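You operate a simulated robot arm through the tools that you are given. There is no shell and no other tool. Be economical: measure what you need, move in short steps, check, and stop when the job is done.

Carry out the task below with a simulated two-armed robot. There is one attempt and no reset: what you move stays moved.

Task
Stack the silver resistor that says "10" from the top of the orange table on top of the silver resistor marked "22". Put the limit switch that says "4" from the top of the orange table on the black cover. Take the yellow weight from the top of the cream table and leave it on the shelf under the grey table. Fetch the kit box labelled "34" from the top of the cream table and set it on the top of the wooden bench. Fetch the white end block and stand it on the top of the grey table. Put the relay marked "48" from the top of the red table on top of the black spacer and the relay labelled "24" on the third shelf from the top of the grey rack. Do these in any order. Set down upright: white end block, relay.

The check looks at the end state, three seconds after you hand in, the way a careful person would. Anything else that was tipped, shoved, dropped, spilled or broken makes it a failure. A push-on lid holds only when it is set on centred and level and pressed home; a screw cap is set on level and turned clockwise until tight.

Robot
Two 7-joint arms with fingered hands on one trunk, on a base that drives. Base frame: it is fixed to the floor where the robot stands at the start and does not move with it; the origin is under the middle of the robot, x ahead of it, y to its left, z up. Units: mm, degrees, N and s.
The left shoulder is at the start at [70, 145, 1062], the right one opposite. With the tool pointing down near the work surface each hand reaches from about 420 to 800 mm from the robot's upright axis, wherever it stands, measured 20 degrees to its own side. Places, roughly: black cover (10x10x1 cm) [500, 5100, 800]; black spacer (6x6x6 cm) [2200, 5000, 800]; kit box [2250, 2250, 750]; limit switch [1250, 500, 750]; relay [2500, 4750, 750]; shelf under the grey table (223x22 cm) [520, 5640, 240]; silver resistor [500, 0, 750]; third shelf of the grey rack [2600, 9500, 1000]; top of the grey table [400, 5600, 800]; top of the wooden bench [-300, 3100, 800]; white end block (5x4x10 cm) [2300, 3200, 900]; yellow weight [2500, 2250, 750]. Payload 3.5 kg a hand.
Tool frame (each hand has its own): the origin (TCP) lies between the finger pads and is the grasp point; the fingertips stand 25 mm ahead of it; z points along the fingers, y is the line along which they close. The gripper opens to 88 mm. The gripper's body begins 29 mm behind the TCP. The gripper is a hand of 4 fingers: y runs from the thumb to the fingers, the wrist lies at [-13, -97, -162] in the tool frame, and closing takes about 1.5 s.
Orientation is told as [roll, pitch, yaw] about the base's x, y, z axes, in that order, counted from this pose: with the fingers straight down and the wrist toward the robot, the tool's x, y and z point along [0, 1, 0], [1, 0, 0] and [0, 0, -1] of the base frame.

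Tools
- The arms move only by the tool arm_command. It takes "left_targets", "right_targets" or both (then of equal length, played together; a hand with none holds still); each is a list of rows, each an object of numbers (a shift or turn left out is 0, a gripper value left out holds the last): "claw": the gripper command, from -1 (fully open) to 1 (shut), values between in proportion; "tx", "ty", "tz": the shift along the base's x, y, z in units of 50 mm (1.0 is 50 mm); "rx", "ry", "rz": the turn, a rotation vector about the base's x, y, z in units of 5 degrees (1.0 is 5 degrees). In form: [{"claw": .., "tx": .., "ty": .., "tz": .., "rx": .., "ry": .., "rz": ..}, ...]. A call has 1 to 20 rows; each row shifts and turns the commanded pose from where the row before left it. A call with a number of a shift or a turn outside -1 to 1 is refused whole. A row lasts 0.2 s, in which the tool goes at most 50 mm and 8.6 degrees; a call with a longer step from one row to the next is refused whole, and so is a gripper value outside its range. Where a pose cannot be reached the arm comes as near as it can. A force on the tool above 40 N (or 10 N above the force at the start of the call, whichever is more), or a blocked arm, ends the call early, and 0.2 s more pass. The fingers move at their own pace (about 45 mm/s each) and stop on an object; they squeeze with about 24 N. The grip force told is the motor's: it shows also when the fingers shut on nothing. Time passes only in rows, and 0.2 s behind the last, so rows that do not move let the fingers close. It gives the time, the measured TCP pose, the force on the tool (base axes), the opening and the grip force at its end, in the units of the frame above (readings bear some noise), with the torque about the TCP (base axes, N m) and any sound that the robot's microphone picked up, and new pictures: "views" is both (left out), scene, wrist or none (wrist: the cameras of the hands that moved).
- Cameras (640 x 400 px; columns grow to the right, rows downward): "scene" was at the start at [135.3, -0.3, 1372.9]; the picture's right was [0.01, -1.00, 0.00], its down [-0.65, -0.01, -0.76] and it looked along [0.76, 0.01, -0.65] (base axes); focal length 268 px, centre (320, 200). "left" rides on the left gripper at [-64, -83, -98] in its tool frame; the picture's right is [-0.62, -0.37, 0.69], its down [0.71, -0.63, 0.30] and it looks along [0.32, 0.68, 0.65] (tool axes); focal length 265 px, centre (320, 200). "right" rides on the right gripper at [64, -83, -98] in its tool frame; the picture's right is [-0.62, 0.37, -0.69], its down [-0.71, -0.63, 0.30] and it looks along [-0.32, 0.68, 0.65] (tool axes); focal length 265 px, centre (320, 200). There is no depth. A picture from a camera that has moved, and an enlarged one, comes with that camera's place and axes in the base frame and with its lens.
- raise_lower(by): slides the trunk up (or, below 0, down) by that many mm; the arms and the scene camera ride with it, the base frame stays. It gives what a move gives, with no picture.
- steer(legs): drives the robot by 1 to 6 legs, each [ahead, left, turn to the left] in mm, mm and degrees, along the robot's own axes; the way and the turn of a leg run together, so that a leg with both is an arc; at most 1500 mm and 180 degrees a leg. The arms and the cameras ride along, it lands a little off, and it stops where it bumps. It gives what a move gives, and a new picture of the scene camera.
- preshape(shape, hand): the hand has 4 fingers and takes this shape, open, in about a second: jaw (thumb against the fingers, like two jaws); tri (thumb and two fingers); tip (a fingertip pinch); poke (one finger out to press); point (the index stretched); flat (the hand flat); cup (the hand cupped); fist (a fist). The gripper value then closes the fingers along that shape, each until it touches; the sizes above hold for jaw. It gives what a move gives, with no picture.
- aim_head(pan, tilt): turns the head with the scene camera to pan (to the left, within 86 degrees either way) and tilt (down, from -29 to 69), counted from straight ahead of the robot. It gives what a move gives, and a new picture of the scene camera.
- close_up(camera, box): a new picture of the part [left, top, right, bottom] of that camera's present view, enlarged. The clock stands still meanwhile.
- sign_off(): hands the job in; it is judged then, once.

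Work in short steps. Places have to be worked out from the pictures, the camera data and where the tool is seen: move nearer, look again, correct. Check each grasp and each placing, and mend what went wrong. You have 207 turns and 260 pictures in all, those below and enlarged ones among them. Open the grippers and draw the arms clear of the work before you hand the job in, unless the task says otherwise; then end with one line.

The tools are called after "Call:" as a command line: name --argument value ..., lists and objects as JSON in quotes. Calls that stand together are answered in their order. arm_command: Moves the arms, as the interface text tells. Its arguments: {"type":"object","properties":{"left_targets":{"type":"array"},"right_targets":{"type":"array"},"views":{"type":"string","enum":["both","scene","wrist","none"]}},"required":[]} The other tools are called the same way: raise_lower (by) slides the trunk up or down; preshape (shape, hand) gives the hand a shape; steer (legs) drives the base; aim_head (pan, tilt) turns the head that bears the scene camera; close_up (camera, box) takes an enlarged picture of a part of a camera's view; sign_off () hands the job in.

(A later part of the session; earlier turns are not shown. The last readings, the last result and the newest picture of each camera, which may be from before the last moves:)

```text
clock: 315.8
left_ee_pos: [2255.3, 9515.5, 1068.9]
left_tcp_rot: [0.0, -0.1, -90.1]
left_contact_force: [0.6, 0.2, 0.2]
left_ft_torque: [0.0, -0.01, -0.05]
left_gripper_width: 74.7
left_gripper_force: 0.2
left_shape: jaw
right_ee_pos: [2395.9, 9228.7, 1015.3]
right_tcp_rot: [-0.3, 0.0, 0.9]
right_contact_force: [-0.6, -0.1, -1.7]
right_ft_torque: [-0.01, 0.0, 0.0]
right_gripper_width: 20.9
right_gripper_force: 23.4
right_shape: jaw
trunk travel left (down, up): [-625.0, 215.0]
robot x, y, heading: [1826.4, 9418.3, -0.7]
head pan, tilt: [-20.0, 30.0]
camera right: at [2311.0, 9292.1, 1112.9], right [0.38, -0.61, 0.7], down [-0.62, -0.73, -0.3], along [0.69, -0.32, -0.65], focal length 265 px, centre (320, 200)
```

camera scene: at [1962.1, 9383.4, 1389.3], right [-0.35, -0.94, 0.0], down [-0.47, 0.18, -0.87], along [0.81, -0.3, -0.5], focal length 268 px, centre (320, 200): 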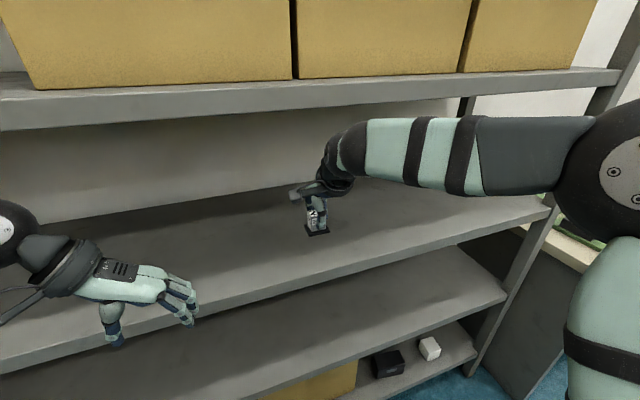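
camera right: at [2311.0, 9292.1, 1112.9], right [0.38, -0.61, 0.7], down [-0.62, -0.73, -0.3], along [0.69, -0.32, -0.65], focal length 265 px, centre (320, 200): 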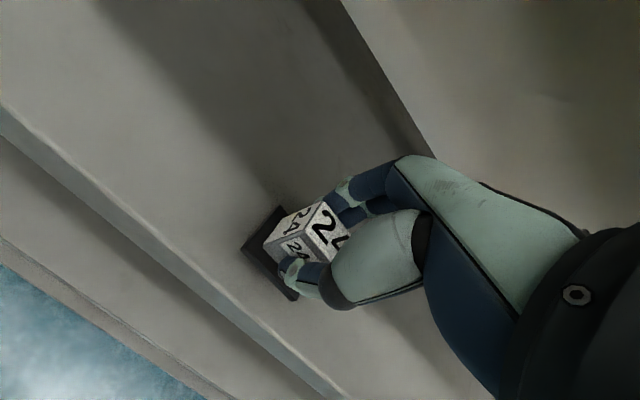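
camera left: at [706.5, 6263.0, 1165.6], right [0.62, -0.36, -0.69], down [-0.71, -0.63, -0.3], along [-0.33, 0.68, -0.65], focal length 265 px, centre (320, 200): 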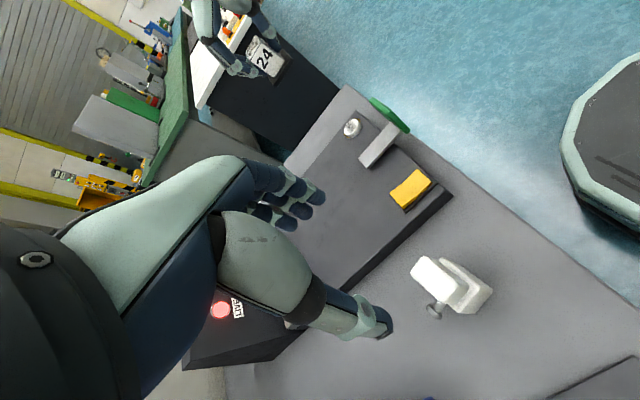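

By parallax the shelf is lower (≈945) and its edge nearer (x≈2366), so I push 50 mm deeper and continue lowering.

Call:
arm_command --right_targets '[{"tx": 0.5}, {"tx": 0.5}, {"tz": -0.08}, {"tz": -0.08}, {"tz": -0.08}, {}]'

```text
clock: 317.2
left_ee_pos: [2254.5, 9514.9, 1068.9]
left_tcp_rot: [0.1, 0.1, -90.1]
left_contact_force: [0.4, 0.1, -0.4]
left_ft_torque: [0.02, 0.03, -0.02]
left_gripper_width: 74.6
left_gripper_force: 0.1
left_shape: jaw
right_ee_pos: [2446.3, 9227.1, 1004.9]
right_tcp_rot: [-0.2, 0.0, 0.9]
right_contact_force: [0.4, -0.1, -0.6]
right_ft_torque: [-0.01, 0.0, 0.03]
right_gripper_width: 21.0
right_gripper_force: 23.8
right_shape: jaw
trunk travel left (down, up): [-625.0, 215.0]
robot x, y, heading: [1825.9, 9417.2, -0.4]
head pan, tilt: [-20.0, 30.0]
camera scene: at [1962.8, 9383.4, 1389.2], right [-0.35, -0.94, 0.0], down [-0.47, 0.18, -0.87], along [0.81, -0.3, -0.5], focal length 268 px, centre (320, 200)
camera right: at [2361.0, 9291.5, 1100.8], right [0.38, -0.61, 0.7], down [-0.62, -0.73, -0.3], along [0.69, -0.32, -0.65], focal length 265 px, centre (320, 200)
```

scene: 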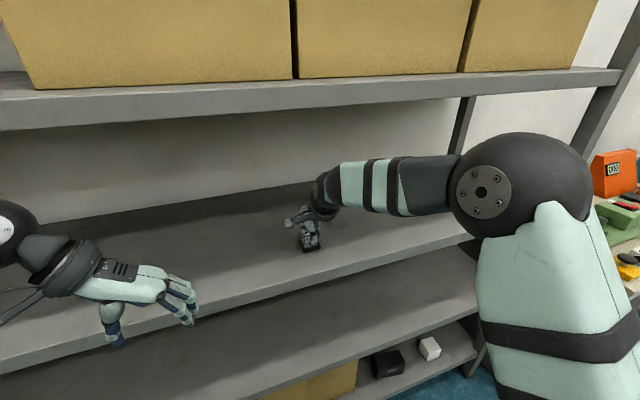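
right: 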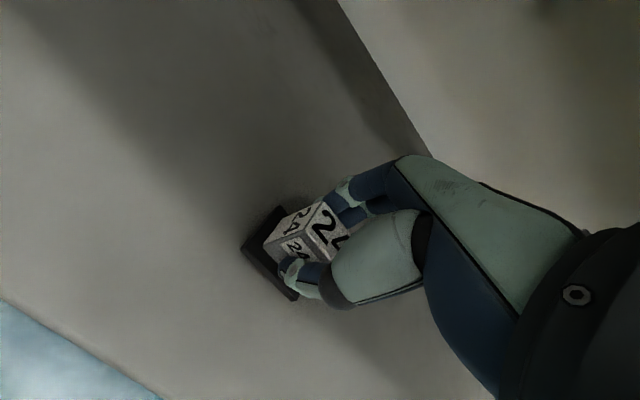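

Now clearly well inside. Continue lowering.

Call:
arm_command --right_targets '[{"tz": -0.08}, {"tz": -0.08}, {"tz": -0.08}, {"tz": -0.08}, {"tz": -0.06}, {}]' --views "wrist"

```text
clock: 318.6
left_ee_pos: [2248.7, 9516.9, 1071.8]
left_tcp_rot: [0.4, 0.0, -90.2]
left_contact_force: [1.0, -0.4, 0.6]
left_ft_torque: [-0.01, 0.01, 0.03]
left_gripper_width: 74.6
left_gripper_force: 0.0
left_shape: jaw
right_ee_pos: [2444.0, 9229.9, 994.9]
right_tcp_rot: [-0.3, -1.1, 0.9]
right_contact_force: [-0.4, -0.3, 37.3]
right_ft_torque: [0.05, -0.22, -0.02]
right_gripper_width: 24.0
right_gripper_force: 24.3
right_shape: jaw
trunk travel left (down, up): [-625.0, 215.0]
robot x, y, heading: [1829.0, 9417.4, -0.5]
head pan, tilt: [-20.0, 30.0]
camera right: at [2357.4, 9292.2, 1089.1], right [0.36, -0.61, 0.7], down [-0.61, -0.73, -0.31], along [0.7, -0.32, -0.64], focal length 265 px, centre (320, 200)
```

right: 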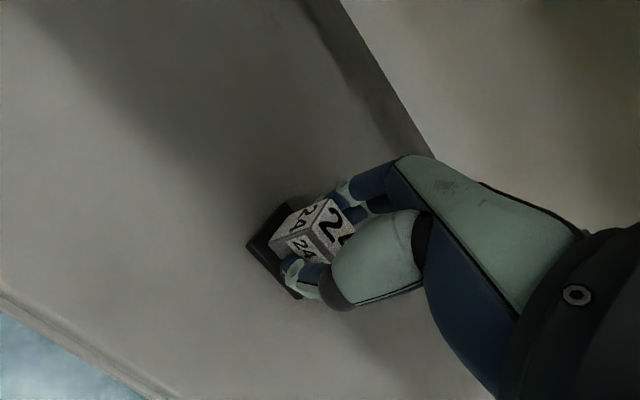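

Firm contact (37 N). Ease up 3 mm, release, rise and withdraw.

Call:
arm_command --right_targets '[{"tz": 0.06}, {}, {"claw": -0.2}, {}, {}, {}, {}, {"tz": 0.2}, {"tz": 0.4}, {"tz": 0.5}, {"tz": 0.4}, {}]' --views "wrist"

```text
clock: 321.2
left_ee_pos: [2254.3, 9516.1, 1069.6]
left_tcp_rot: [0.0, 0.0, -90.2]
left_contact_force: [0.0, 0.2, -0.6]
left_ft_torque: [0.01, 0.0, 0.01]
left_gripper_width: 74.7
left_gripper_force: 0.0
left_shape: jaw
right_ee_pos: [2444.4, 9228.1, 1060.0]
right_tcp_rot: [-0.4, 0.1, 0.9]
right_contact_force: [-0.7, -0.8, -0.5]
right_ft_torque: [0.01, 0.01, -0.01]
right_gripper_width: 52.5
right_gripper_force: 0.0
right_shape: jaw
trunk travel left (down, up): [-625.0, 215.0]
robot x, y, heading: [1827.0, 9414.9, -0.4]
head pan, tilt: [-20.0, 30.0]
camera right: at [2359.6, 9291.3, 1157.5], right [0.38, -0.61, 0.7], down [-0.62, -0.73, -0.3], along [0.69, -0.32, -0.65], focal length 265 px, centre (320, 200)
```

right: 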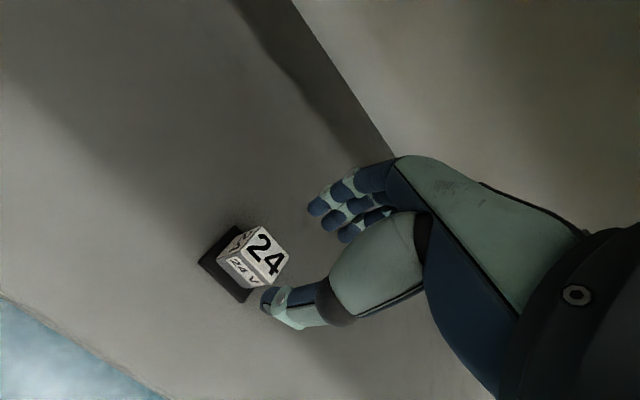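

Relay 24 stands on the third shelf. Withdraw the hand above it and back away; bring the left hand back to its normal yaw.

Call:
arm_command --right_targets '[{"tz": 0.3}, {"tx": -0.7}, {"tx": -0.8}, {"tx": -0.8}, {"tx": -0.8}, {"claw": -1}]' --views "none"

Call:
steer --legs '[[-320, 0, 0]]'

Call:
aim_head --pan 0 --tilt 15

```text
clock: 322.6
left_ee_pos: [2255.2, 9516.9, 1069.2]
left_tcp_rot: [0.0, -0.1, -90.2]
left_contact_force: [0.2, -0.2, 0.4]
left_ft_torque: [0.0, 0.01, 0.0]
left_gripper_width: 74.6
left_gripper_force: 0.0
left_shape: jaw
right_ee_pos: [2291.0, 9228.5, 1082.6]
right_tcp_rot: [-0.4, 0.0, 1.0]
right_contact_force: [0.3, 0.8, 0.6]
right_ft_torque: [-0.04, -0.02, -0.02]
right_gripper_width: 86.4
right_gripper_force: 0.0
right_shape: jaw
trunk travel left (down, up): [-625.0, 215.0]
robot x, y, heading: [1831.8, 9415.6, -0.3]
head pan, tilt: [-20.0, 30.0]
```

```text
clock: 324.8
left_ee_pos: [1928.5, 9515.4, 1069.1]
left_tcp_rot: [0.0, 0.0, -90.7]
left_contact_force: [0.2, 0.2, -0.8]
left_ft_torque: [-0.01, -0.02, 0.01]
left_gripper_width: 74.9
left_gripper_force: 0.0
left_shape: jaw
right_ee_pos: [1961.2, 9227.3, 1082.1]
right_tcp_rot: [-0.2, 0.1, 0.3]
right_contact_force: [0.7, 0.3, -0.6]
right_ft_torque: [0.02, -0.02, 0.0]
right_gripper_width: 87.9
right_gripper_force: 0.1
right_shape: jaw
trunk travel left (down, up): [-625.0, 215.0]
robot x, y, heading: [1498.9, 9419.4, -1.1]
head pan, tilt: [-20.0, 30.0]
camera scene: at [1635.3, 9386.8, 1389.1], right [-0.36, -0.93, 0.0], down [-0.47, 0.18, -0.87], along [0.81, -0.31, -0.5], focal length 268 px, centre (320, 200)
```

scene: 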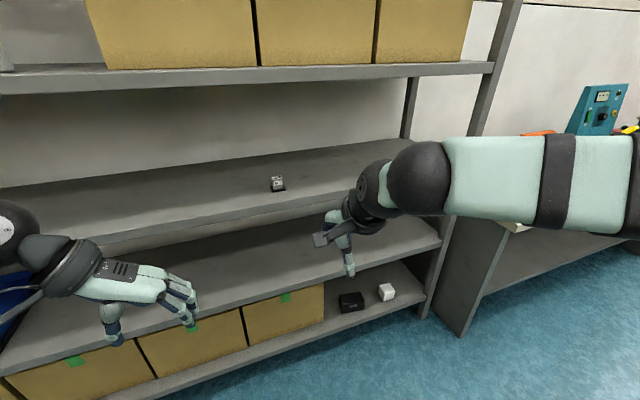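

```text
clock: 325.6
left_ee_pos: [1927.9, 9516.0, 1069.8]
left_tcp_rot: [0.0, 0.1, -90.6]
left_contact_force: [-0.5, 0.3, 0.0]
left_ft_torque: [-0.02, -0.02, -0.02]
left_gripper_width: 74.7
left_gripper_force: 0.0
left_shape: jaw
right_ee_pos: [1960.5, 9228.0, 1081.7]
right_tcp_rot: [-0.3, 0.0, 0.4]
right_contact_force: [0.0, 1.1, -0.3]
right_ft_torque: [0.03, 0.02, 0.03]
right_gripper_width: 87.6
right_gripper_force: 0.1
right_shape: jaw
trunk travel left (down, up): [-625.0, 215.0]
robot x, y, heading: [1499.9, 9423.7, -1.1]
head pan, tilt: [0.0, 15.0]
camera scene: at [1643.8, 9417.4, 1413.4], right [-0.02, -1.0, 0.0], down [-0.26, 0.01, -0.97], along [0.97, -0.02, -0.26], focal length 268 px, centre (320, 200)
```

scene: 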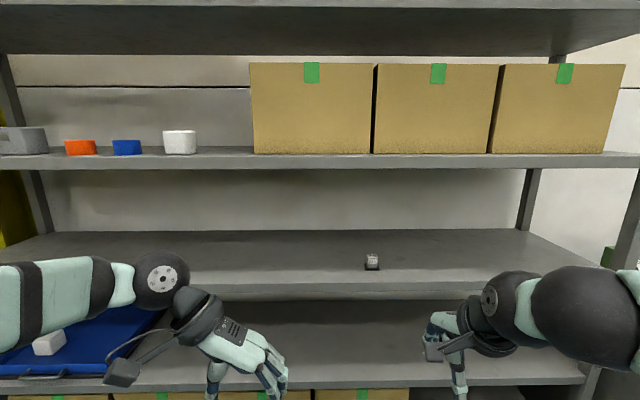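

Relay is in place. I check that there is no further shelf above the topmost one seen.

Call:
aim_head --pan 0 --tilt -15

```text
clock: 326.6
left_ee_pos: [1927.1, 9515.9, 1067.8]
left_tcp_rot: [0.0, 0.0, -90.6]
left_contact_force: [-0.4, 0.0, 0.1]
left_ft_torque: [0.02, -0.03, 0.01]
left_gripper_width: 74.6
left_gripper_force: 0.0
left_shape: jaw
right_ee_pos: [1961.3, 9228.5, 1082.2]
right_tcp_rot: [-0.1, -0.1, 0.3]
right_contact_force: [0.5, -0.7, -0.7]
right_ft_torque: [-0.03, 0.0, -0.03]
right_gripper_width: 87.7
right_gripper_force: 0.1
right_shape: jaw
trunk travel left (down, up): [-625.0, 215.0]
robot x, y, heading: [1499.6, 9419.9, -1.3]
head pan, tilt: [0.0, -15.0]
camera scene: at [1630.8, 9417.8, 1459.9], right [-0.02, -1.0, 0.0], down [0.26, 0.0, -0.97], along [0.97, -0.02, 0.26], focal length 268 px, centre (320, 200)
```

scene: 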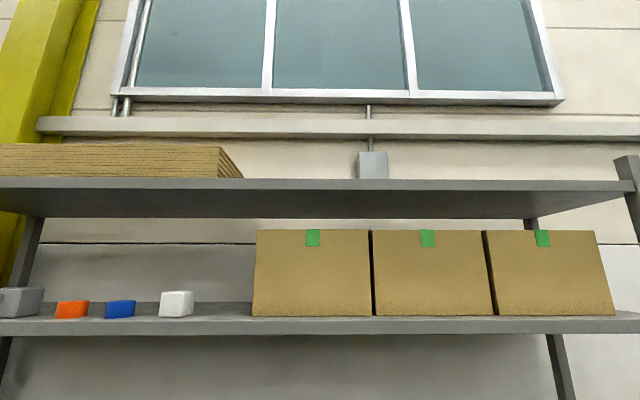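

Confirmed. Now return for the yellow weight: strafe back down the aisle (-y) in two calls.

Call:
steer --legs '[[-70, 0, 1.2], [0, -1500, 0], [0, -1500, 0], [0, -1000, 0]]'

```text
clock: 346.4
left_ee_pos: [1884.7, 5537.4, 1069.6]
left_tcp_rot: [0.0, -0.1, -90.4]
left_contact_force: [0.1, 0.2, 0.1]
left_ft_torque: [-0.01, -0.02, -0.01]
left_gripper_width: 74.5
left_gripper_force: 0.1
left_shape: jaw
right_ee_pos: [1919.7, 5249.5, 1082.5]
right_tcp_rot: [-0.3, 0.0, 0.6]
right_contact_force: [-0.1, 0.6, 0.6]
right_ft_torque: [-0.01, -0.02, 0.01]
right_gripper_width: 87.6
right_gripper_force: 0.1
right_shape: jaw
trunk travel left (down, up): [-625.0, 215.0]
robot x, y, heading: [1460.4, 5441.3, -0.8]
head pan, tilt: [0.0, -15.0]
camera scene: at [1589.0, 5438.0, 1460.0], right [-0.01, -1.0, 0.0], down [0.26, 0.0, -0.97], along [0.97, -0.01, 0.26], focal length 268 px, centre (320, 200)
```

scene: 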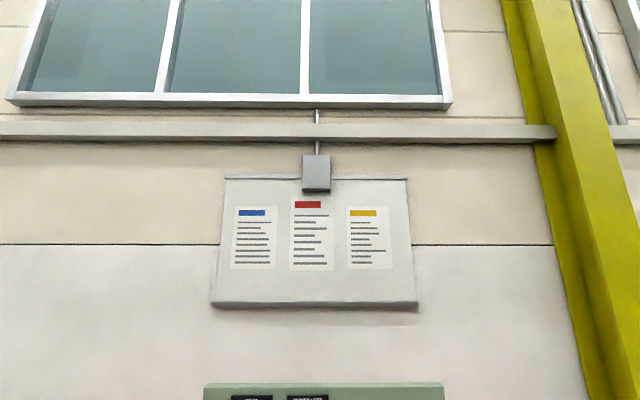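

Continue to y≈2290, then raise the left hand out of the way and look at the weight.

Call:
steer --legs '[[0, -1500, 0.8], [0, -1500, 0], [0, -110, 0]]'

Call:
arm_command --left_targets '[{"tz": 0.8}, {"tz": 0.8}, {"tz": 0.8}, {"tz": 0.6}, {}]' --views "none"

Call:
aim_head --pan 0 --tilt 30

```text
clock: 361.6
left_ee_pos: [1822.5, 2438.5, 1068.5]
left_tcp_rot: [0.0, -0.1, -91.0]
left_contact_force: [-0.3, -0.8, -0.7]
left_ft_torque: [0.01, -0.03, -0.02]
left_gripper_width: 74.9
left_gripper_force: 0.1
left_shape: jaw
right_ee_pos: [1854.2, 2151.0, 1081.1]
right_tcp_rot: [-0.2, 0.0, 0.0]
right_contact_force: [0.0, 0.4, -0.2]
right_ft_torque: [0.03, -0.01, -0.05]
right_gripper_width: 87.4
right_gripper_force: 0.0
right_shape: jaw
trunk travel left (down, up): [-625.0, 215.0]
robot x, y, heading: [1395.4, 2345.0, -1.2]
head pan, tilt: [0.0, -15.0]
camera scene: at [1525.5, 2342.1, 1460.0], right [-0.02, -1.0, 0.0], down [0.26, -0.01, -0.97], along [0.97, -0.02, 0.26], focal length 268 px, centre (320, 200)
```

scene: 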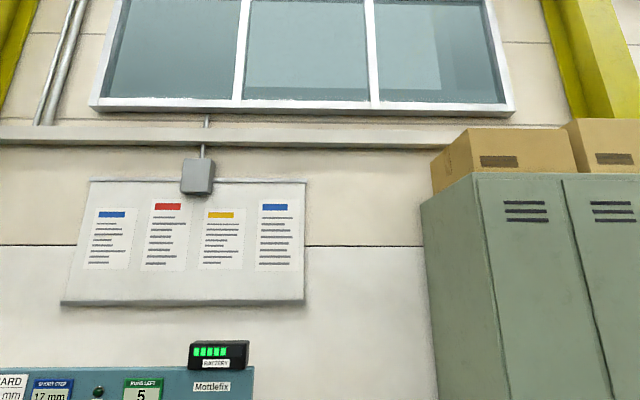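

```text
clock: 362.8
left_ee_pos: [1823.0, 2440.6, 1219.2]
left_tcp_rot: [0.0, 0.1, -90.9]
left_contact_force: [0.4, 0.2, 0.2]
left_ft_torque: [0.01, 0.0, -0.02]
left_gripper_width: 74.5
left_gripper_force: 0.1
left_shape: jaw
right_ee_pos: [1854.6, 2149.6, 1082.2]
right_tcp_rot: [-0.1, 0.0, 0.0]
right_contact_force: [-0.2, -1.0, -0.2]
right_ft_torque: [0.0, 0.0, 0.0]
right_gripper_width: 87.7
right_gripper_force: 0.0
right_shape: jaw
trunk travel left (down, up): [-625.0, 215.0]
robot x, y, heading: [1393.7, 2345.1, -1.3]
head pan, tilt: [0.0, -15.0]
```

```text
clock: 363.9
left_ee_pos: [1824.0, 2440.5, 1218.3]
left_tcp_rot: [0.0, 0.0, -91.1]
left_contact_force: [-0.1, 0.0, -0.1]
left_ft_torque: [0.01, -0.04, 0.02]
left_gripper_width: 74.9
left_gripper_force: 0.2
left_shape: jaw
right_ee_pos: [1853.6, 2149.4, 1083.0]
right_tcp_rot: [-0.3, 0.0, 0.2]
right_contact_force: [-0.6, -0.4, 0.3]
right_ft_torque: [0.03, -0.01, -0.03]
right_gripper_width: 87.6
right_gripper_force: 0.1
right_shape: jaw
trunk travel left (down, up): [-625.0, 215.0]
robot x, y, heading: [1395.0, 2344.0, -1.4]
head pan, tilt: [0.0, 30.0]
camera scene: at [1535.4, 2340.8, 1389.3], right [-0.02, -1.0, 0.0], down [-0.5, 0.01, -0.87], along [0.87, -0.02, -0.5], focal length 268 px, centre (320, 200)
```

scene: 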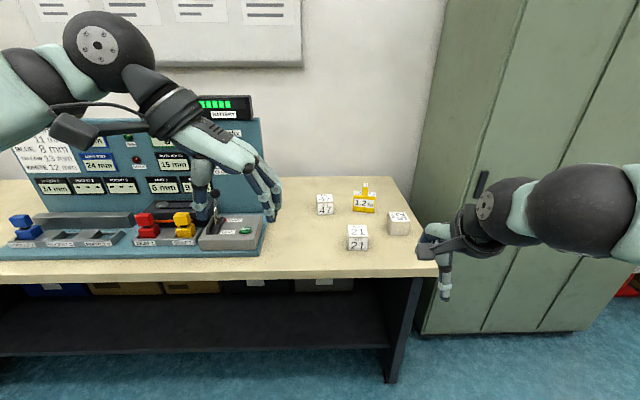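

Drive in to about (1890,2290).

Call:
steer --legs '[[0, -50, 1.3], [490, 0, 0]]'

Call:
aim_head --pan 0 --tilt 40

Call:
close_up --camera "scene" --box '[300, 100, 460, 220]'

```text
clock: 367.3
left_ee_pos: [2313.7, 2401.9, 1219.7]
left_tcp_rot: [0.0, 0.0, -89.6]
left_contact_force: [0.2, 0.4, 0.2]
left_ft_torque: [-0.04, -0.01, 0.0]
left_gripper_width: 74.5
left_gripper_force: 0.1
left_shape: jaw
right_ee_pos: [2351.6, 2111.0, 1082.7]
right_tcp_rot: [-0.2, -0.1, 1.5]
right_contact_force: [0.4, 0.7, -0.2]
right_ft_torque: [0.01, 0.02, 0.03]
right_gripper_width: 87.5
right_gripper_force: 0.1
right_shape: jaw
trunk travel left (down, up): [-625.0, 215.0]
robot x, y, heading: [1886.2, 2297.8, -0.0]
head pan, tilt: [0.0, 30.0]
camera scene: at [2027.4, 2294.9, 1389.3], right [0.0, -1.0, 0.0], down [-0.5, 0.0, -0.87], along [0.87, 0.0, -0.5], focal length 268 px, centre (320, 200)
```

scene: 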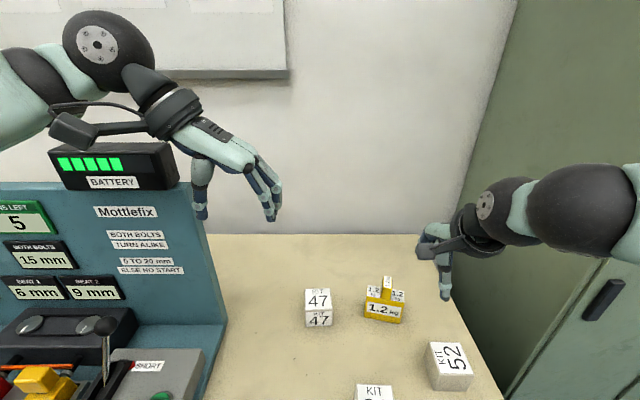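

```text
clock: 368.0
left_ee_pos: [2313.8, 2402.6, 1220.7]
left_tcp_rot: [0.0, 0.0, -89.6]
left_contact_force: [-0.2, 0.7, 0.5]
left_ft_torque: [-0.01, 0.02, 0.02]
left_gripper_width: 74.7
left_gripper_force: 0.1
left_shape: jaw
right_ee_pos: [2351.1, 2111.5, 1082.5]
right_tcp_rot: [-0.2, 0.0, 1.4]
right_contact_force: [-0.5, -0.7, -0.1]
right_ft_torque: [0.0, 0.0, -0.01]
right_gripper_width: 87.6
right_gripper_force: 0.0
right_shape: jaw
trunk travel left (down, up): [-625.0, 215.0]
robot x, y, heading: [1885.2, 2295.7, 0.0]
head pan, tilt: [0.0, 40.0]
camera scene: at [2022.9, 2294.9, 1373.9], right [0.0, -1.0, 0.0], down [-0.64, 0.0, -0.77], along [0.77, 0.0, -0.64], focal length 268 px, centre (320, 200)
```

scene: 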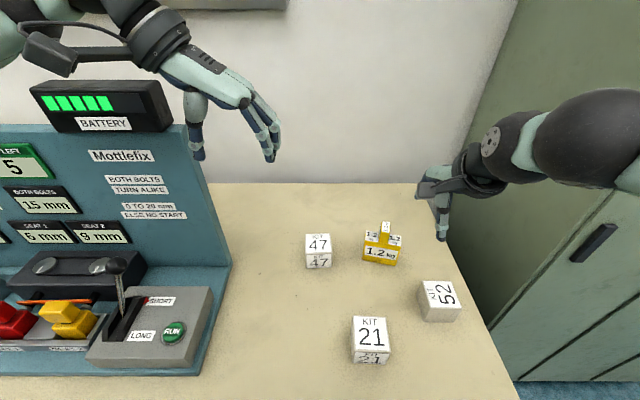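

```text
3.33 times, centred on (380, 160) of scene
camera zoom: at [2022.9, 2294.9, 1373.9], right [0.0, -1.0, 0.0], down [-0.64, 0.0, -0.77], along [0.77, 0.0, -0.64], focal length 892 px, centre (120, 333)
```

zoom: 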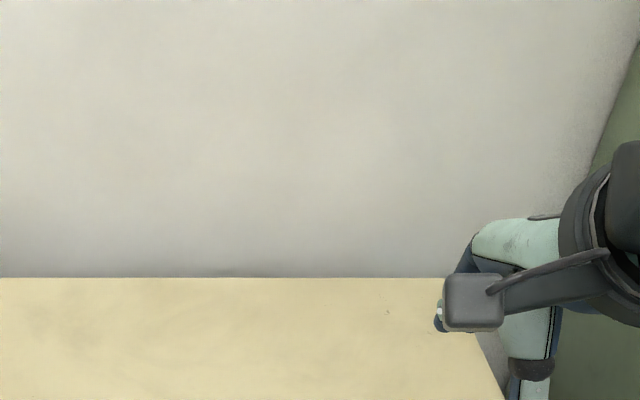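

Call:
close_up --camera "scene" --box '[330, 200, 430, 280]'

Call:
close_up --camera "right" --box '[0, 0, 640, 400]'

```text
5.00 times, centred on (380, 240) of scene
camera zoom: at [2022.9, 2294.9, 1373.9], right [0.0, -1.0, 0.0], down [-0.64, 0.0, -0.77], along [0.77, 0.0, -0.64], focal length 1338 px, centre (20, 0)
```

zoom: 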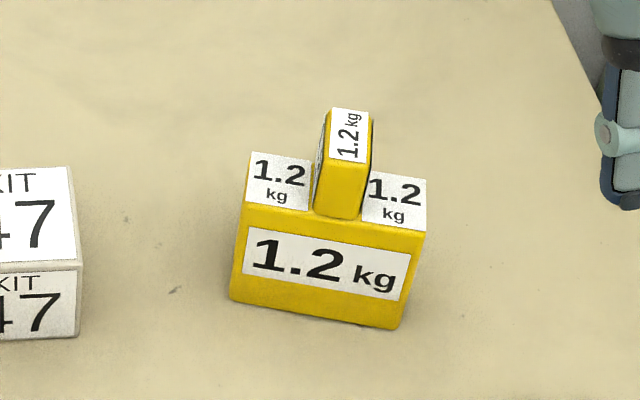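

```text
1.00 times, centred on (320, 200) of right (not enlarged: the box is as wide or as high as the picture)
camera zoom: at [2266.2, 2173.9, 1179.0], right [0.38, -0.61, 0.7], down [-0.61, -0.73, -0.3], along [0.69, -0.31, -0.65], focal length 265 px, centre (320, 200)
```

zoom: 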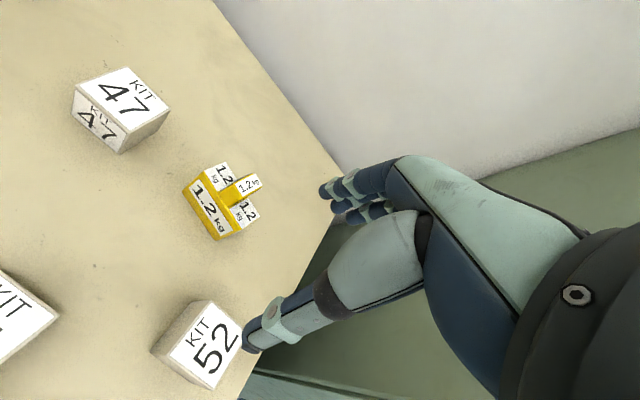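

Weight's knob top ≈(2458,2143,930), yaw ≈-12°. Hover the right hand above at z≈1000 with yaw -12.

Call:
arm_command --right_targets '[{"tx": 0.7, "ty": 0.2, "rz": -0.7}, {"tx": 0.7, "ty": 0.2, "rz": -0.7}, {"tx": 0.74, "ty": 0.23, "rz": -0.7}, {"tz": -0.8, "rz": -0.6}, {"tz": -0.8}, {}]'

Call:
close_up --camera "scene" --box '[320, 180, 440, 280]'

Call:
close_up --camera "right" --box '[120, 130, 440, 370]'

```text
clock: 369.4
left_ee_pos: [2312.8, 2401.7, 1220.2]
left_tcp_rot: [0.1, -0.1, -89.6]
left_contact_force: [-0.1, 1.2, -0.6]
left_ft_torque: [0.01, 0.02, -0.01]
left_gripper_width: 74.8
left_gripper_force: 0.1
left_shape: jaw
right_ee_pos: [2457.5, 2141.8, 999.9]
right_tcp_rot: [-0.4, 0.0, -11.9]
right_contact_force: [0.4, -0.1, -0.2]
right_ft_torque: [0.0, -0.03, -0.01]
right_gripper_width: 87.7
right_gripper_force: 0.1
right_shape: jaw
trunk travel left (down, up): [-625.0, 215.0]
robot x, y, heading: [1887.3, 2295.6, -0.1]
head pan, tilt: [0.0, 40.0]
camera scene: at [2022.0, 2295.4, 1373.9], right [0.0, -1.0, 0.0], down [-0.64, 0.0, -0.77], along [0.77, 0.0, -0.64], focal length 268 px, centre (320, 200)
camera right: at [2388.1, 2221.6, 1097.7], right [0.23, -0.68, 0.7], down [-0.77, -0.57, -0.3], along [0.6, -0.46, -0.65], focal length 265 px, centre (320, 200)
```

scene: 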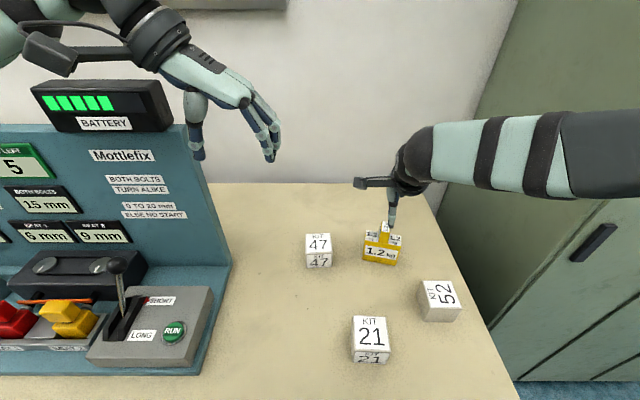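
right: 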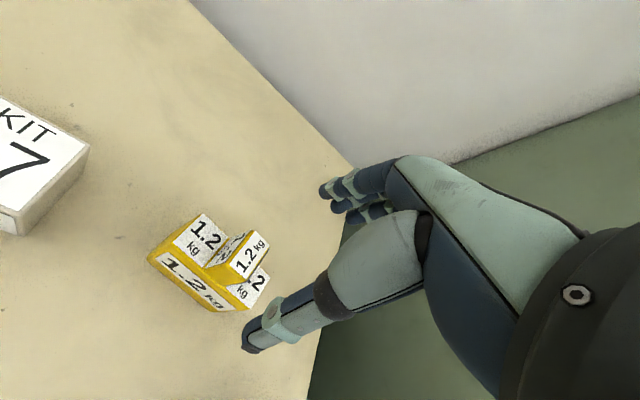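

```text
4.00 times, centred on (380, 230) of scene
camera zoom: at [2022.0, 2295.4, 1373.9], right [0.0, -1.0, 0.0], down [-0.64, 0.0, -0.77], along [0.77, 0.0, -0.64], focal length 1070 px, centre (80, 80)
```

zoom: 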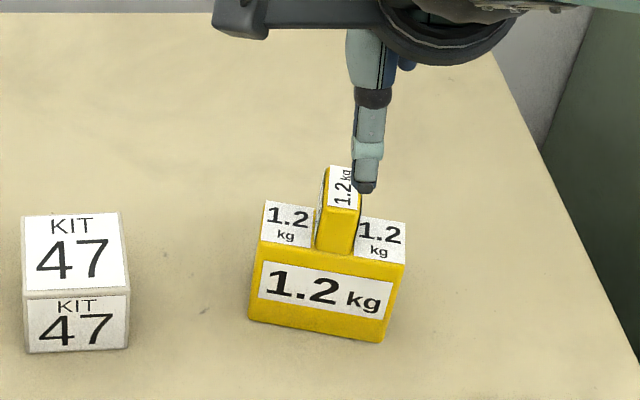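

```text
1.67 times, centred on (280, 250) of right
camera zoom: at [2388.1, 2221.6, 1097.7], right [0.23, -0.68, 0.7], down [-0.77, -0.57, -0.3], along [0.6, -0.46, -0.65], focal length 442 px, centre (387, 117)
```

zoom: 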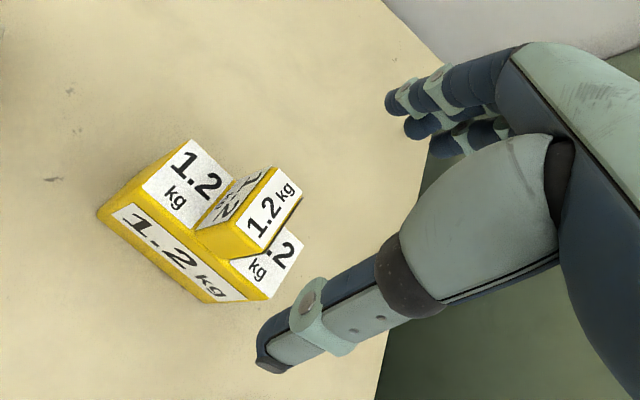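

Position verified (2460,2144). Descend to z≈914 and close.

Call:
arm_command --right_targets '[{"tx": 0.04, "ty": 0.05, "tz": -0.6}, {"tz": -0.6}, {"tz": -0.5}, {}, {"claw": 1}, {"claw": 1}, {}, {}, {}, {}, {}]' --views "wrist"

Call:
close_up --camera "scene" --box '[320, 180, 440, 280]'

```text
clock: 371.8
left_ee_pos: [2313.6, 2402.1, 1219.4]
left_tcp_rot: [0.0, 0.0, -89.6]
left_contact_force: [0.7, 0.2, 0.2]
left_ft_torque: [0.03, -0.01, 0.0]
left_gripper_width: 74.6
left_gripper_force: 0.1
left_shape: jaw
right_ee_pos: [2459.8, 2142.3, 917.4]
right_tcp_rot: [-0.4, 0.1, -12.0]
right_contact_force: [-1.1, 0.5, 0.4]
right_ft_torque: [0.02, 0.05, 0.02]
right_gripper_width: 33.3
right_gripper_force: 24.2
right_shape: jaw
trunk travel left (down, up): [-625.0, 215.0]
robot x, y, heading: [1885.5, 2297.2, -0.2]
head pan, tilt: [0.0, 40.0]
camera right: at [2390.7, 2223.5, 1014.4], right [0.23, -0.68, 0.7], down [-0.77, -0.57, -0.3], along [0.6, -0.46, -0.65], focal length 265 px, centre (320, 200)
```

right: 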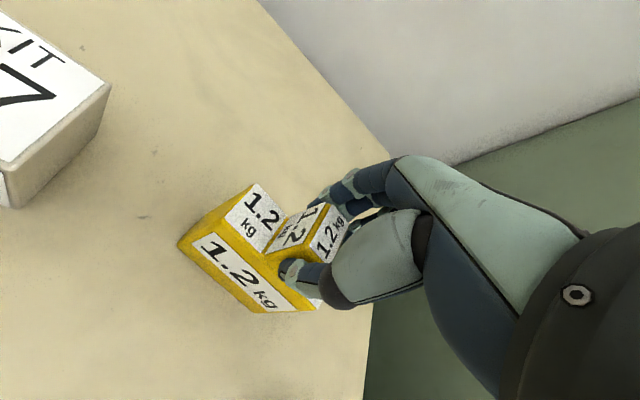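

```text
4.00 times, centred on (380, 230) of scene
camera zoom: at [2022.3, 2294.9, 1373.9], right [0.0, -1.0, 0.0], down [-0.64, 0.0, -0.77], along [0.77, 0.0, -0.64], focal length 1070 px, centre (80, 80)
```

zoom: 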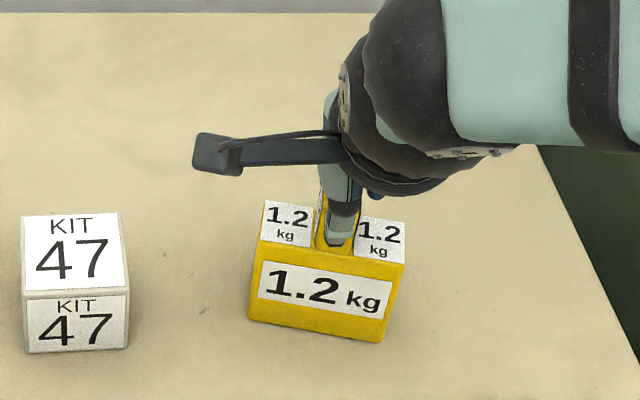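

Gripped on the knob (33 mm). Lift carefully.

Call:
arm_command --right_targets '[{"tz": 0.15}, {"tz": 0.3}, {"tz": 0.5}, {"tz": 0.6}, {"tz": 0.6}, {"tz": 0.6}, {}]'

```text
clock: 373.4
left_ee_pos: [2315.6, 2402.7, 1217.3]
left_tcp_rot: [-0.1, 0.1, -89.6]
left_contact_force: [0.6, 0.1, 0.8]
left_ft_torque: [-0.01, 0.0, 0.01]
left_gripper_width: 74.5
left_gripper_force: 0.0
left_shape: jaw
right_ee_pos: [2461.7, 2143.4, 1051.5]
right_tcp_rot: [-0.3, 0.2, -12.0]
right_contact_force: [-0.1, 0.8, -11.2]
right_ft_torque: [0.02, 0.09, 0.01]
right_gripper_width: 33.3
right_gripper_force: 24.1
right_shape: jaw
trunk travel left (down, up): [-625.0, 215.0]
robot x, y, heading: [1884.3, 2297.1, 0.1]
head pan, tilt: [0.0, 40.0]
camera scene: at [2025.1, 2294.3, 1373.5], right [0.0, -1.0, 0.0], down [-0.64, 0.0, -0.76], along [0.76, 0.0, -0.64], focal length 268 px, centre (320, 200)
camera right: at [2393.1, 2224.7, 1149.6], right [0.23, -0.68, 0.69], down [-0.77, -0.57, -0.3], along [0.6, -0.46, -0.65], focal length 265 px, centre (320, 200)
```

scene: 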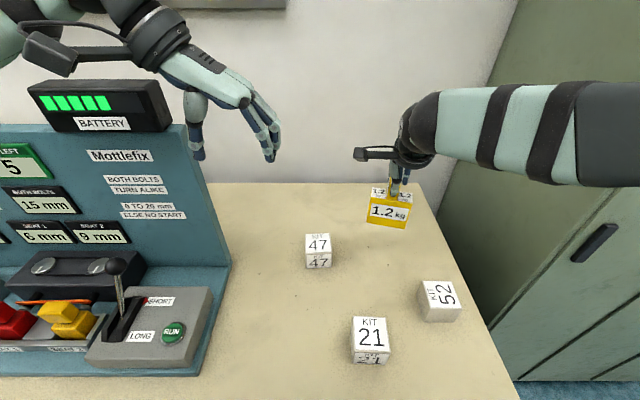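
right: 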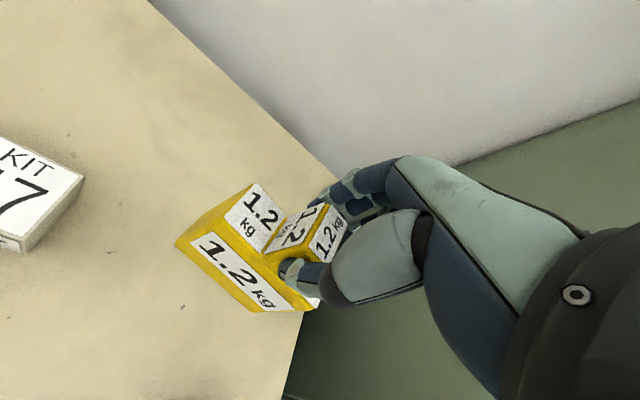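

Weight held (11 N). Retract it a bit, lower the left hand, back off, turn round and drive to the grey table.

Call:
arm_command --right_targets '[{"tx": -0.5, "rz": 0.6}, {"tx": -0.6, "rz": 0.6}, {"tx": -0.5, "rz": 0.6}, {"tx": -0.4, "rz": 0.6}, {}]' --views "none"

Call:
steer --legs '[[-480, 0, 0], [0, 0, 180], [0, -1500, 0], [0, -1500, 0]]'

```text
clock: 374.6
left_ee_pos: [2315.4, 2402.0, 1218.5]
left_tcp_rot: [-0.1, -0.1, -89.6]
left_contact_force: [-0.4, 0.1, 0.0]
left_ft_torque: [-0.02, -0.04, -0.01]
left_gripper_width: 74.6
left_gripper_force: 0.1
left_shape: jaw
right_ee_pos: [2361.7, 2142.5, 1051.8]
right_tcp_rot: [-0.3, 0.1, 0.0]
right_contact_force: [0.3, 0.0, -11.1]
right_ft_torque: [0.03, 0.11, -0.02]
right_gripper_width: 33.3
right_gripper_force: 24.0
right_shape: jaw
trunk travel left (down, up): [-625.0, 215.0]
robot x, y, heading: [1894.0, 2295.6, -0.0]
head pan, tilt: [0.0, 40.0]
```

```text
clock: 398.9
left_ee_pos: [1058.4, 5225.2, 1219.5]
left_tcp_rot: [0.0, 0.0, 89.6]
left_contact_force: [0.0, -0.1, -0.4]
left_ft_torque: [-0.01, 0.0, 0.0]
left_gripper_width: 74.7
left_gripper_force: 0.2
left_shape: jaw
right_ee_pos: [1014.1, 5483.8, 1053.3]
right_tcp_rot: [-0.3, 0.1, 179.3]
right_contact_force: [0.3, 0.5, -12.1]
right_ft_torque: [-0.02, -0.12, -0.03]
right_gripper_width: 32.8
right_gripper_force: 23.7
right_shape: jaw
trunk travel left (down, up): [-625.0, 215.0]
robot x, y, heading: [1488.1, 5326.9, 178.9]
head pan, tilt: [0.0, 40.0]
camera scene: at [1351.5, 5325.8, 1373.6], right [0.01, 1.0, 0.0], down [0.64, -0.01, -0.77], along [-0.77, 0.01, -0.64], focal length 268 px, centre (320, 200)
```

scene: 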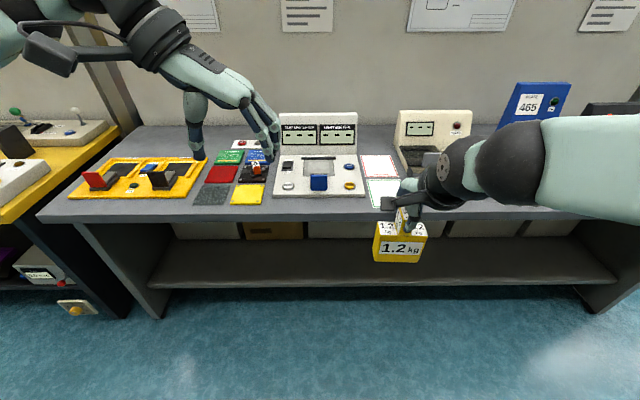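

Lower the trunk 600 mm here in front of the table, then look at the shelf.

Call:
raise_lower --by -600

Call:
aim_head --pan 0 --tilt 30

```text
refused: -600 is not a number from -400 to 400
```

```text
clock: 399.6
left_ee_pos: [1059.7, 5224.8, 1219.0]
left_tcp_rot: [0.0, 0.0, 89.7]
left_contact_force: [-0.2, -0.4, -0.2]
left_ft_torque: [-0.03, -0.01, -0.02]
left_gripper_width: 74.6
left_gripper_force: 0.1
left_shape: jaw
right_ee_pos: [1014.5, 5484.2, 1052.6]
right_tcp_rot: [-0.4, 0.2, 179.3]
right_contact_force: [0.5, 0.6, -11.7]
right_ft_torque: [0.0, -0.07, -0.01]
right_gripper_width: 32.5
right_gripper_force: 24.2
right_shape: jaw
trunk travel left (down, up): [-625.0, 215.0]
robot x, y, heading: [1487.0, 5324.7, 179.3]
head pan, tilt: [0.0, 30.0]
camera scene: at [1346.0, 5326.3, 1388.9], right [0.01, 1.0, 0.0], down [0.5, -0.01, -0.86], along [-0.86, 0.01, -0.5], focal length 268 px, centre (320, 200)
```

scene: 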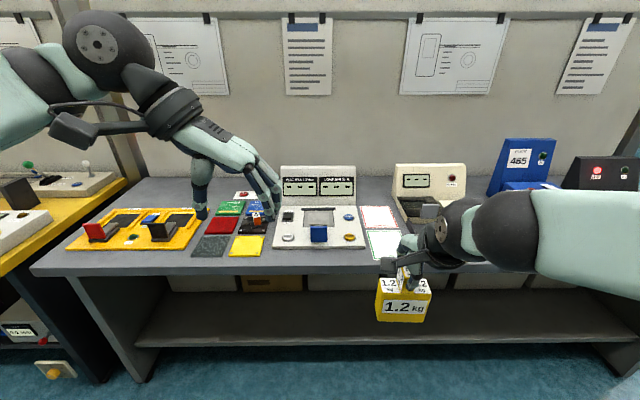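

Limit is 400 mm per call; lower in two moves.

Call:
raise_lower --by -350

Call:
raise_lower --by -260

Call:
aim_head --pan 0 --tilt 35

```text
clock: 403.0
left_ee_pos: [1059.6, 5225.7, 868.8]
left_tcp_rot: [-0.1, 0.0, 89.7]
left_contact_force: [0.4, -0.1, -0.2]
left_ft_torque: [-0.01, 0.03, -0.02]
left_gripper_width: 74.7
left_gripper_force: 0.1
left_shape: jaw
right_ee_pos: [1014.6, 5483.7, 702.2]
right_tcp_rot: [-0.2, 0.1, 179.3]
right_contact_force: [0.6, 0.2, -11.1]
right_ft_torque: [0.0, -0.11, 0.0]
right_gripper_width: 32.9
right_gripper_force: 23.8
right_shape: jaw
trunk travel left (down, up): [-275.0, 565.0]
robot x, y, heading: [1486.5, 5329.3, 179.2]
head pan, tilt: [0.0, 30.0]
```

```text
clock: 405.7
left_ee_pos: [1060.2, 5225.7, 608.1]
left_tcp_rot: [0.1, 0.0, 89.7]
left_contact_force: [-0.1, 0.4, -0.3]
left_ft_torque: [0.0, -0.01, -0.02]
left_gripper_width: 74.5
left_gripper_force: 0.0
left_shape: jaw
right_ee_pos: [1015.1, 5483.8, 442.7]
right_tcp_rot: [-0.2, 0.1, 179.2]
right_contact_force: [-0.4, -0.3, -11.8]
right_ft_torque: [0.02, -0.11, 0.0]
right_gripper_width: 32.8
right_gripper_force: 24.3
right_shape: jaw
trunk travel left (down, up): [-15.0, 825.0]
robot x, y, heading: [1489.8, 5325.9, 179.2]
head pan, tilt: [0.0, 30.0]
```

```text
clock: 406.4
left_ee_pos: [1059.1, 5225.5, 609.9]
left_tcp_rot: [0.1, 0.0, 89.8]
left_contact_force: [1.1, 0.0, -0.8]
left_ft_torque: [0.01, -0.03, 0.02]
left_gripper_width: 74.5
left_gripper_force: 0.0
left_shape: jaw
right_ee_pos: [1014.6, 5483.9, 441.8]
right_tcp_rot: [-0.2, 0.3, 179.3]
right_contact_force: [0.2, 0.0, -12.4]
right_ft_torque: [-0.01, -0.1, -0.01]
right_gripper_width: 33.0
right_gripper_force: 23.9
right_shape: jaw
trunk travel left (down, up): [-15.0, 825.0]
robot x, y, heading: [1486.9, 5321.4, 179.3]
head pan, tilt: [0.0, 35.0]
camera scene: at [1349.3, 5325.8, 771.2], right [0.01, 1.0, 0.0], down [0.57, -0.01, -0.82], along [-0.82, 0.01, -0.57], focal length 268 px, centre (320, 200)
```

scene: 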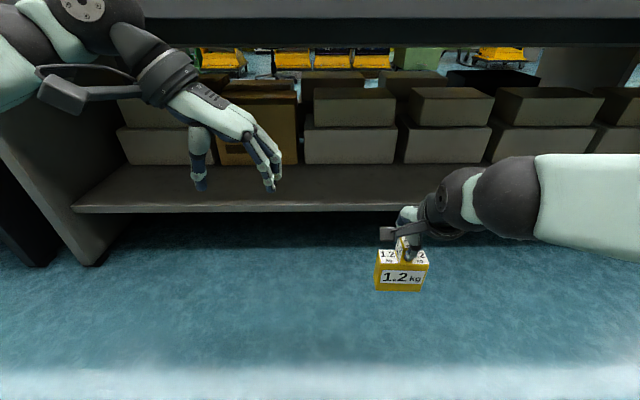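

Shelf front edge x≈626, free strip before the boxes. Lower the left hand so nothing hits the table top, then drive ahead 370 mm with the weight under the table.

Call:
arm_command --left_targets '[{"tz": -0.8}, {"tz": -0.8}, {"tz": -0.8}, {"tz": -0.8}, {}]' --views "scene"

Call:
steer --legs '[[250, 0, 0.7]]'

```text
clock: 407.6
left_ee_pos: [1058.7, 5225.7, 449.8]
left_tcp_rot: [0.0, 0.0, 89.7]
left_contact_force: [0.7, -0.5, -0.4]
left_ft_torque: [0.01, 0.03, -0.01]
left_gripper_width: 74.6
left_gripper_force: 0.1
left_shape: jaw
right_ee_pos: [1016.1, 5483.4, 441.0]
right_tcp_rot: [-0.2, 0.2, 179.4]
right_contact_force: [-0.6, -0.4, -12.8]
right_ft_torque: [-0.02, -0.1, -0.02]
right_gripper_width: 32.8
right_gripper_force: 23.8
right_shape: jaw
trunk travel left (down, up): [-15.0, 825.0]
robot x, y, heading: [1486.7, 5323.5, 179.3]
head pan, tilt: [0.0, 35.0]
camera scene: at [1349.3, 5325.8, 771.2], right [0.01, 1.0, 0.0], down [0.57, -0.01, -0.82], along [-0.82, 0.01, -0.57], focal length 268 px, centre (320, 200)
```

scene: 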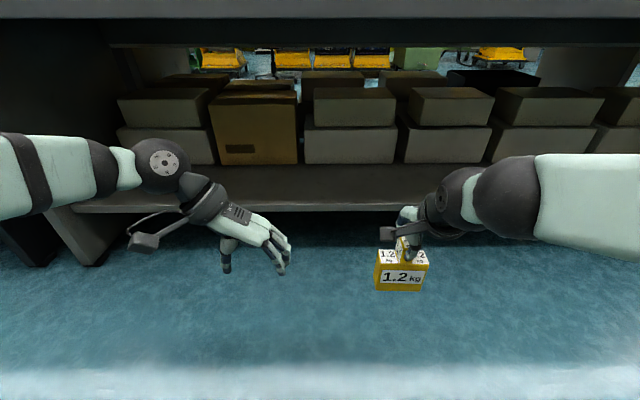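

```text
clock: 409.4
left_ee_pos: [811.2, 5226.6, 449.7]
left_tcp_rot: [0.0, 0.0, 90.1]
left_contact_force: [0.0, 0.1, -0.5]
left_ft_torque: [-0.01, 0.0, -0.01]
left_gripper_width: 74.8
left_gripper_force: 0.1
left_shape: jaw
right_ee_pos: [766.9, 5484.2, 442.5]
right_tcp_rot: [-0.2, 0.2, 179.5]
right_contact_force: [0.4, 0.2, -11.3]
right_ft_torque: [-0.01, -0.08, 0.01]
right_gripper_width: 32.8
right_gripper_force: 23.9
right_shape: jaw
trunk travel left (down, up): [-15.0, 825.0]
robot x, y, heading: [1241.3, 5325.1, 179.8]
head pan, tilt: [0.0, 35.0]
camera scene: at [1100.9, 5327.7, 771.2], right [0.01, 1.0, 0.0], down [0.57, 0.0, -0.82], along [-0.82, 0.01, -0.57], focal length 268 px, centre (320, 200)
```

scene: 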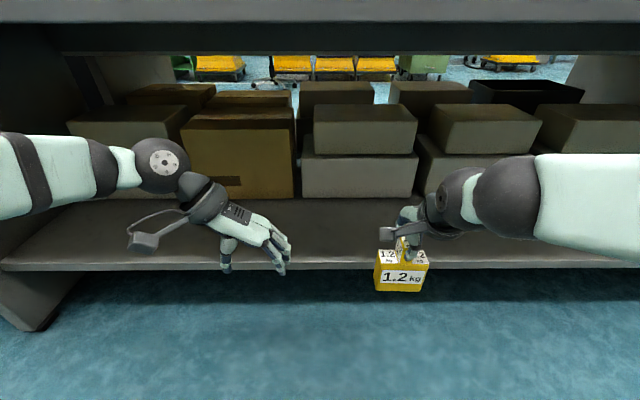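

Shelf z≈272, front x≈665, boxes from x≈383. Drive 150 mm closer, then extend the right hand 80 mm.

Call:
steer --legs '[[150, 0, 0]]'

Call:
arm_command --right_targets '[{"tx": -0.4}, {"tx": -0.5}, {"tx": -0.5}, {"tx": -0.2}, {}]'

```text
clock: 410.8
left_ee_pos: [659.5, 5227.0, 449.1]
left_tcp_rot: [-0.1, 0.1, 89.9]
left_contact_force: [0.2, 0.2, -0.6]
left_ft_torque: [0.0, 0.01, 0.02]
left_gripper_width: 74.6
left_gripper_force: 0.1
left_shape: jaw
right_ee_pos: [614.1, 5485.3, 440.8]
right_tcp_rot: [-0.4, 0.2, 179.6]
right_contact_force: [-0.2, 0.0, -11.2]
right_ft_torque: [-0.01, -0.09, 0.01]
right_gripper_width: 32.8
right_gripper_force: 23.6
right_shape: jaw
trunk travel left (down, up): [-15.0, 825.0]
robot x, y, heading: [1087.5, 5334.6, 179.7]
head pan, tilt: [0.0, 35.0]
camera scene: at [948.8, 5328.8, 771.2], right [0.01, 1.0, 0.0], down [0.57, 0.0, -0.82], along [-0.82, 0.01, -0.57], focal length 268 px, centre (320, 200)
```

scene: 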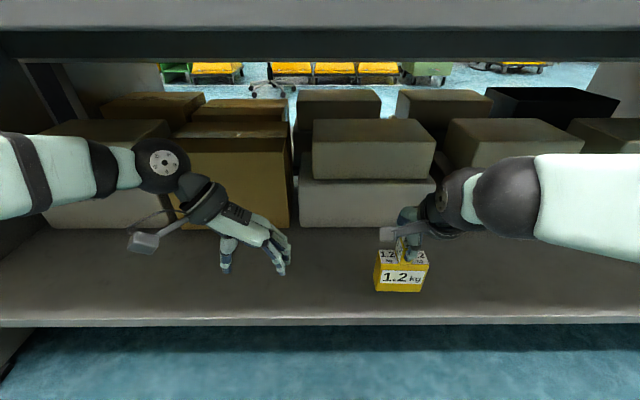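

```text
clock: 411.9
left_ee_pos: [659.7, 5226.2, 449.6]
left_tcp_rot: [-0.2, 0.0, 90.0]
left_contact_force: [0.0, 0.2, 0.2]
left_ft_torque: [0.0, -0.01, 0.0]
left_gripper_width: 74.8
left_gripper_force: 0.0
left_shape: jaw
right_ee_pos: [533.3, 5483.5, 443.4]
right_tcp_rot: [-0.3, 0.4, 179.6]
right_contact_force: [-0.6, 1.0, -12.1]
right_ft_torque: [-0.01, -0.08, 0.0]
right_gripper_width: 32.8
right_gripper_force: 23.8
right_shape: jaw
trunk travel left (down, up): [-15.0, 825.0]
robot x, y, heading: [1085.0, 5326.7, 179.6]
head pan, tilt: [0.0, 35.0]
camera scene: at [948.6, 5328.8, 771.2], right [0.01, 1.0, 0.0], down [0.58, 0.0, -0.82], along [-0.82, 0.01, -0.58], focal length 268 px, centre (320, 200)
camera right: at [615.6, 5418.0, 539.6], right [-0.37, 0.62, 0.69], down [0.64, 0.71, -0.3], along [-0.68, 0.33, -0.66], focal length 265 px, centre (320, 200)
```

scene: 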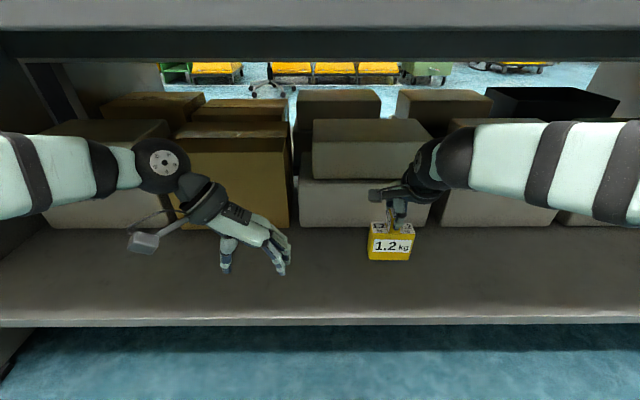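
right: 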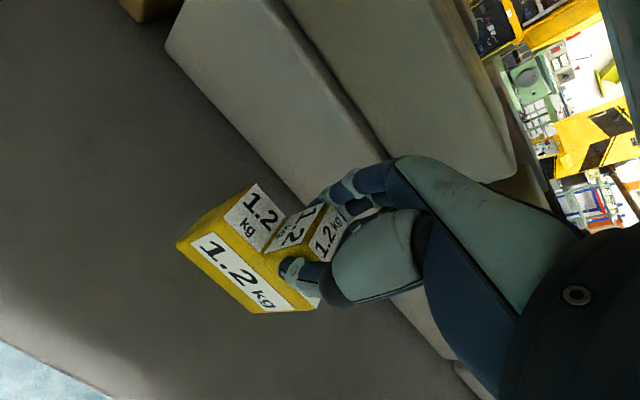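

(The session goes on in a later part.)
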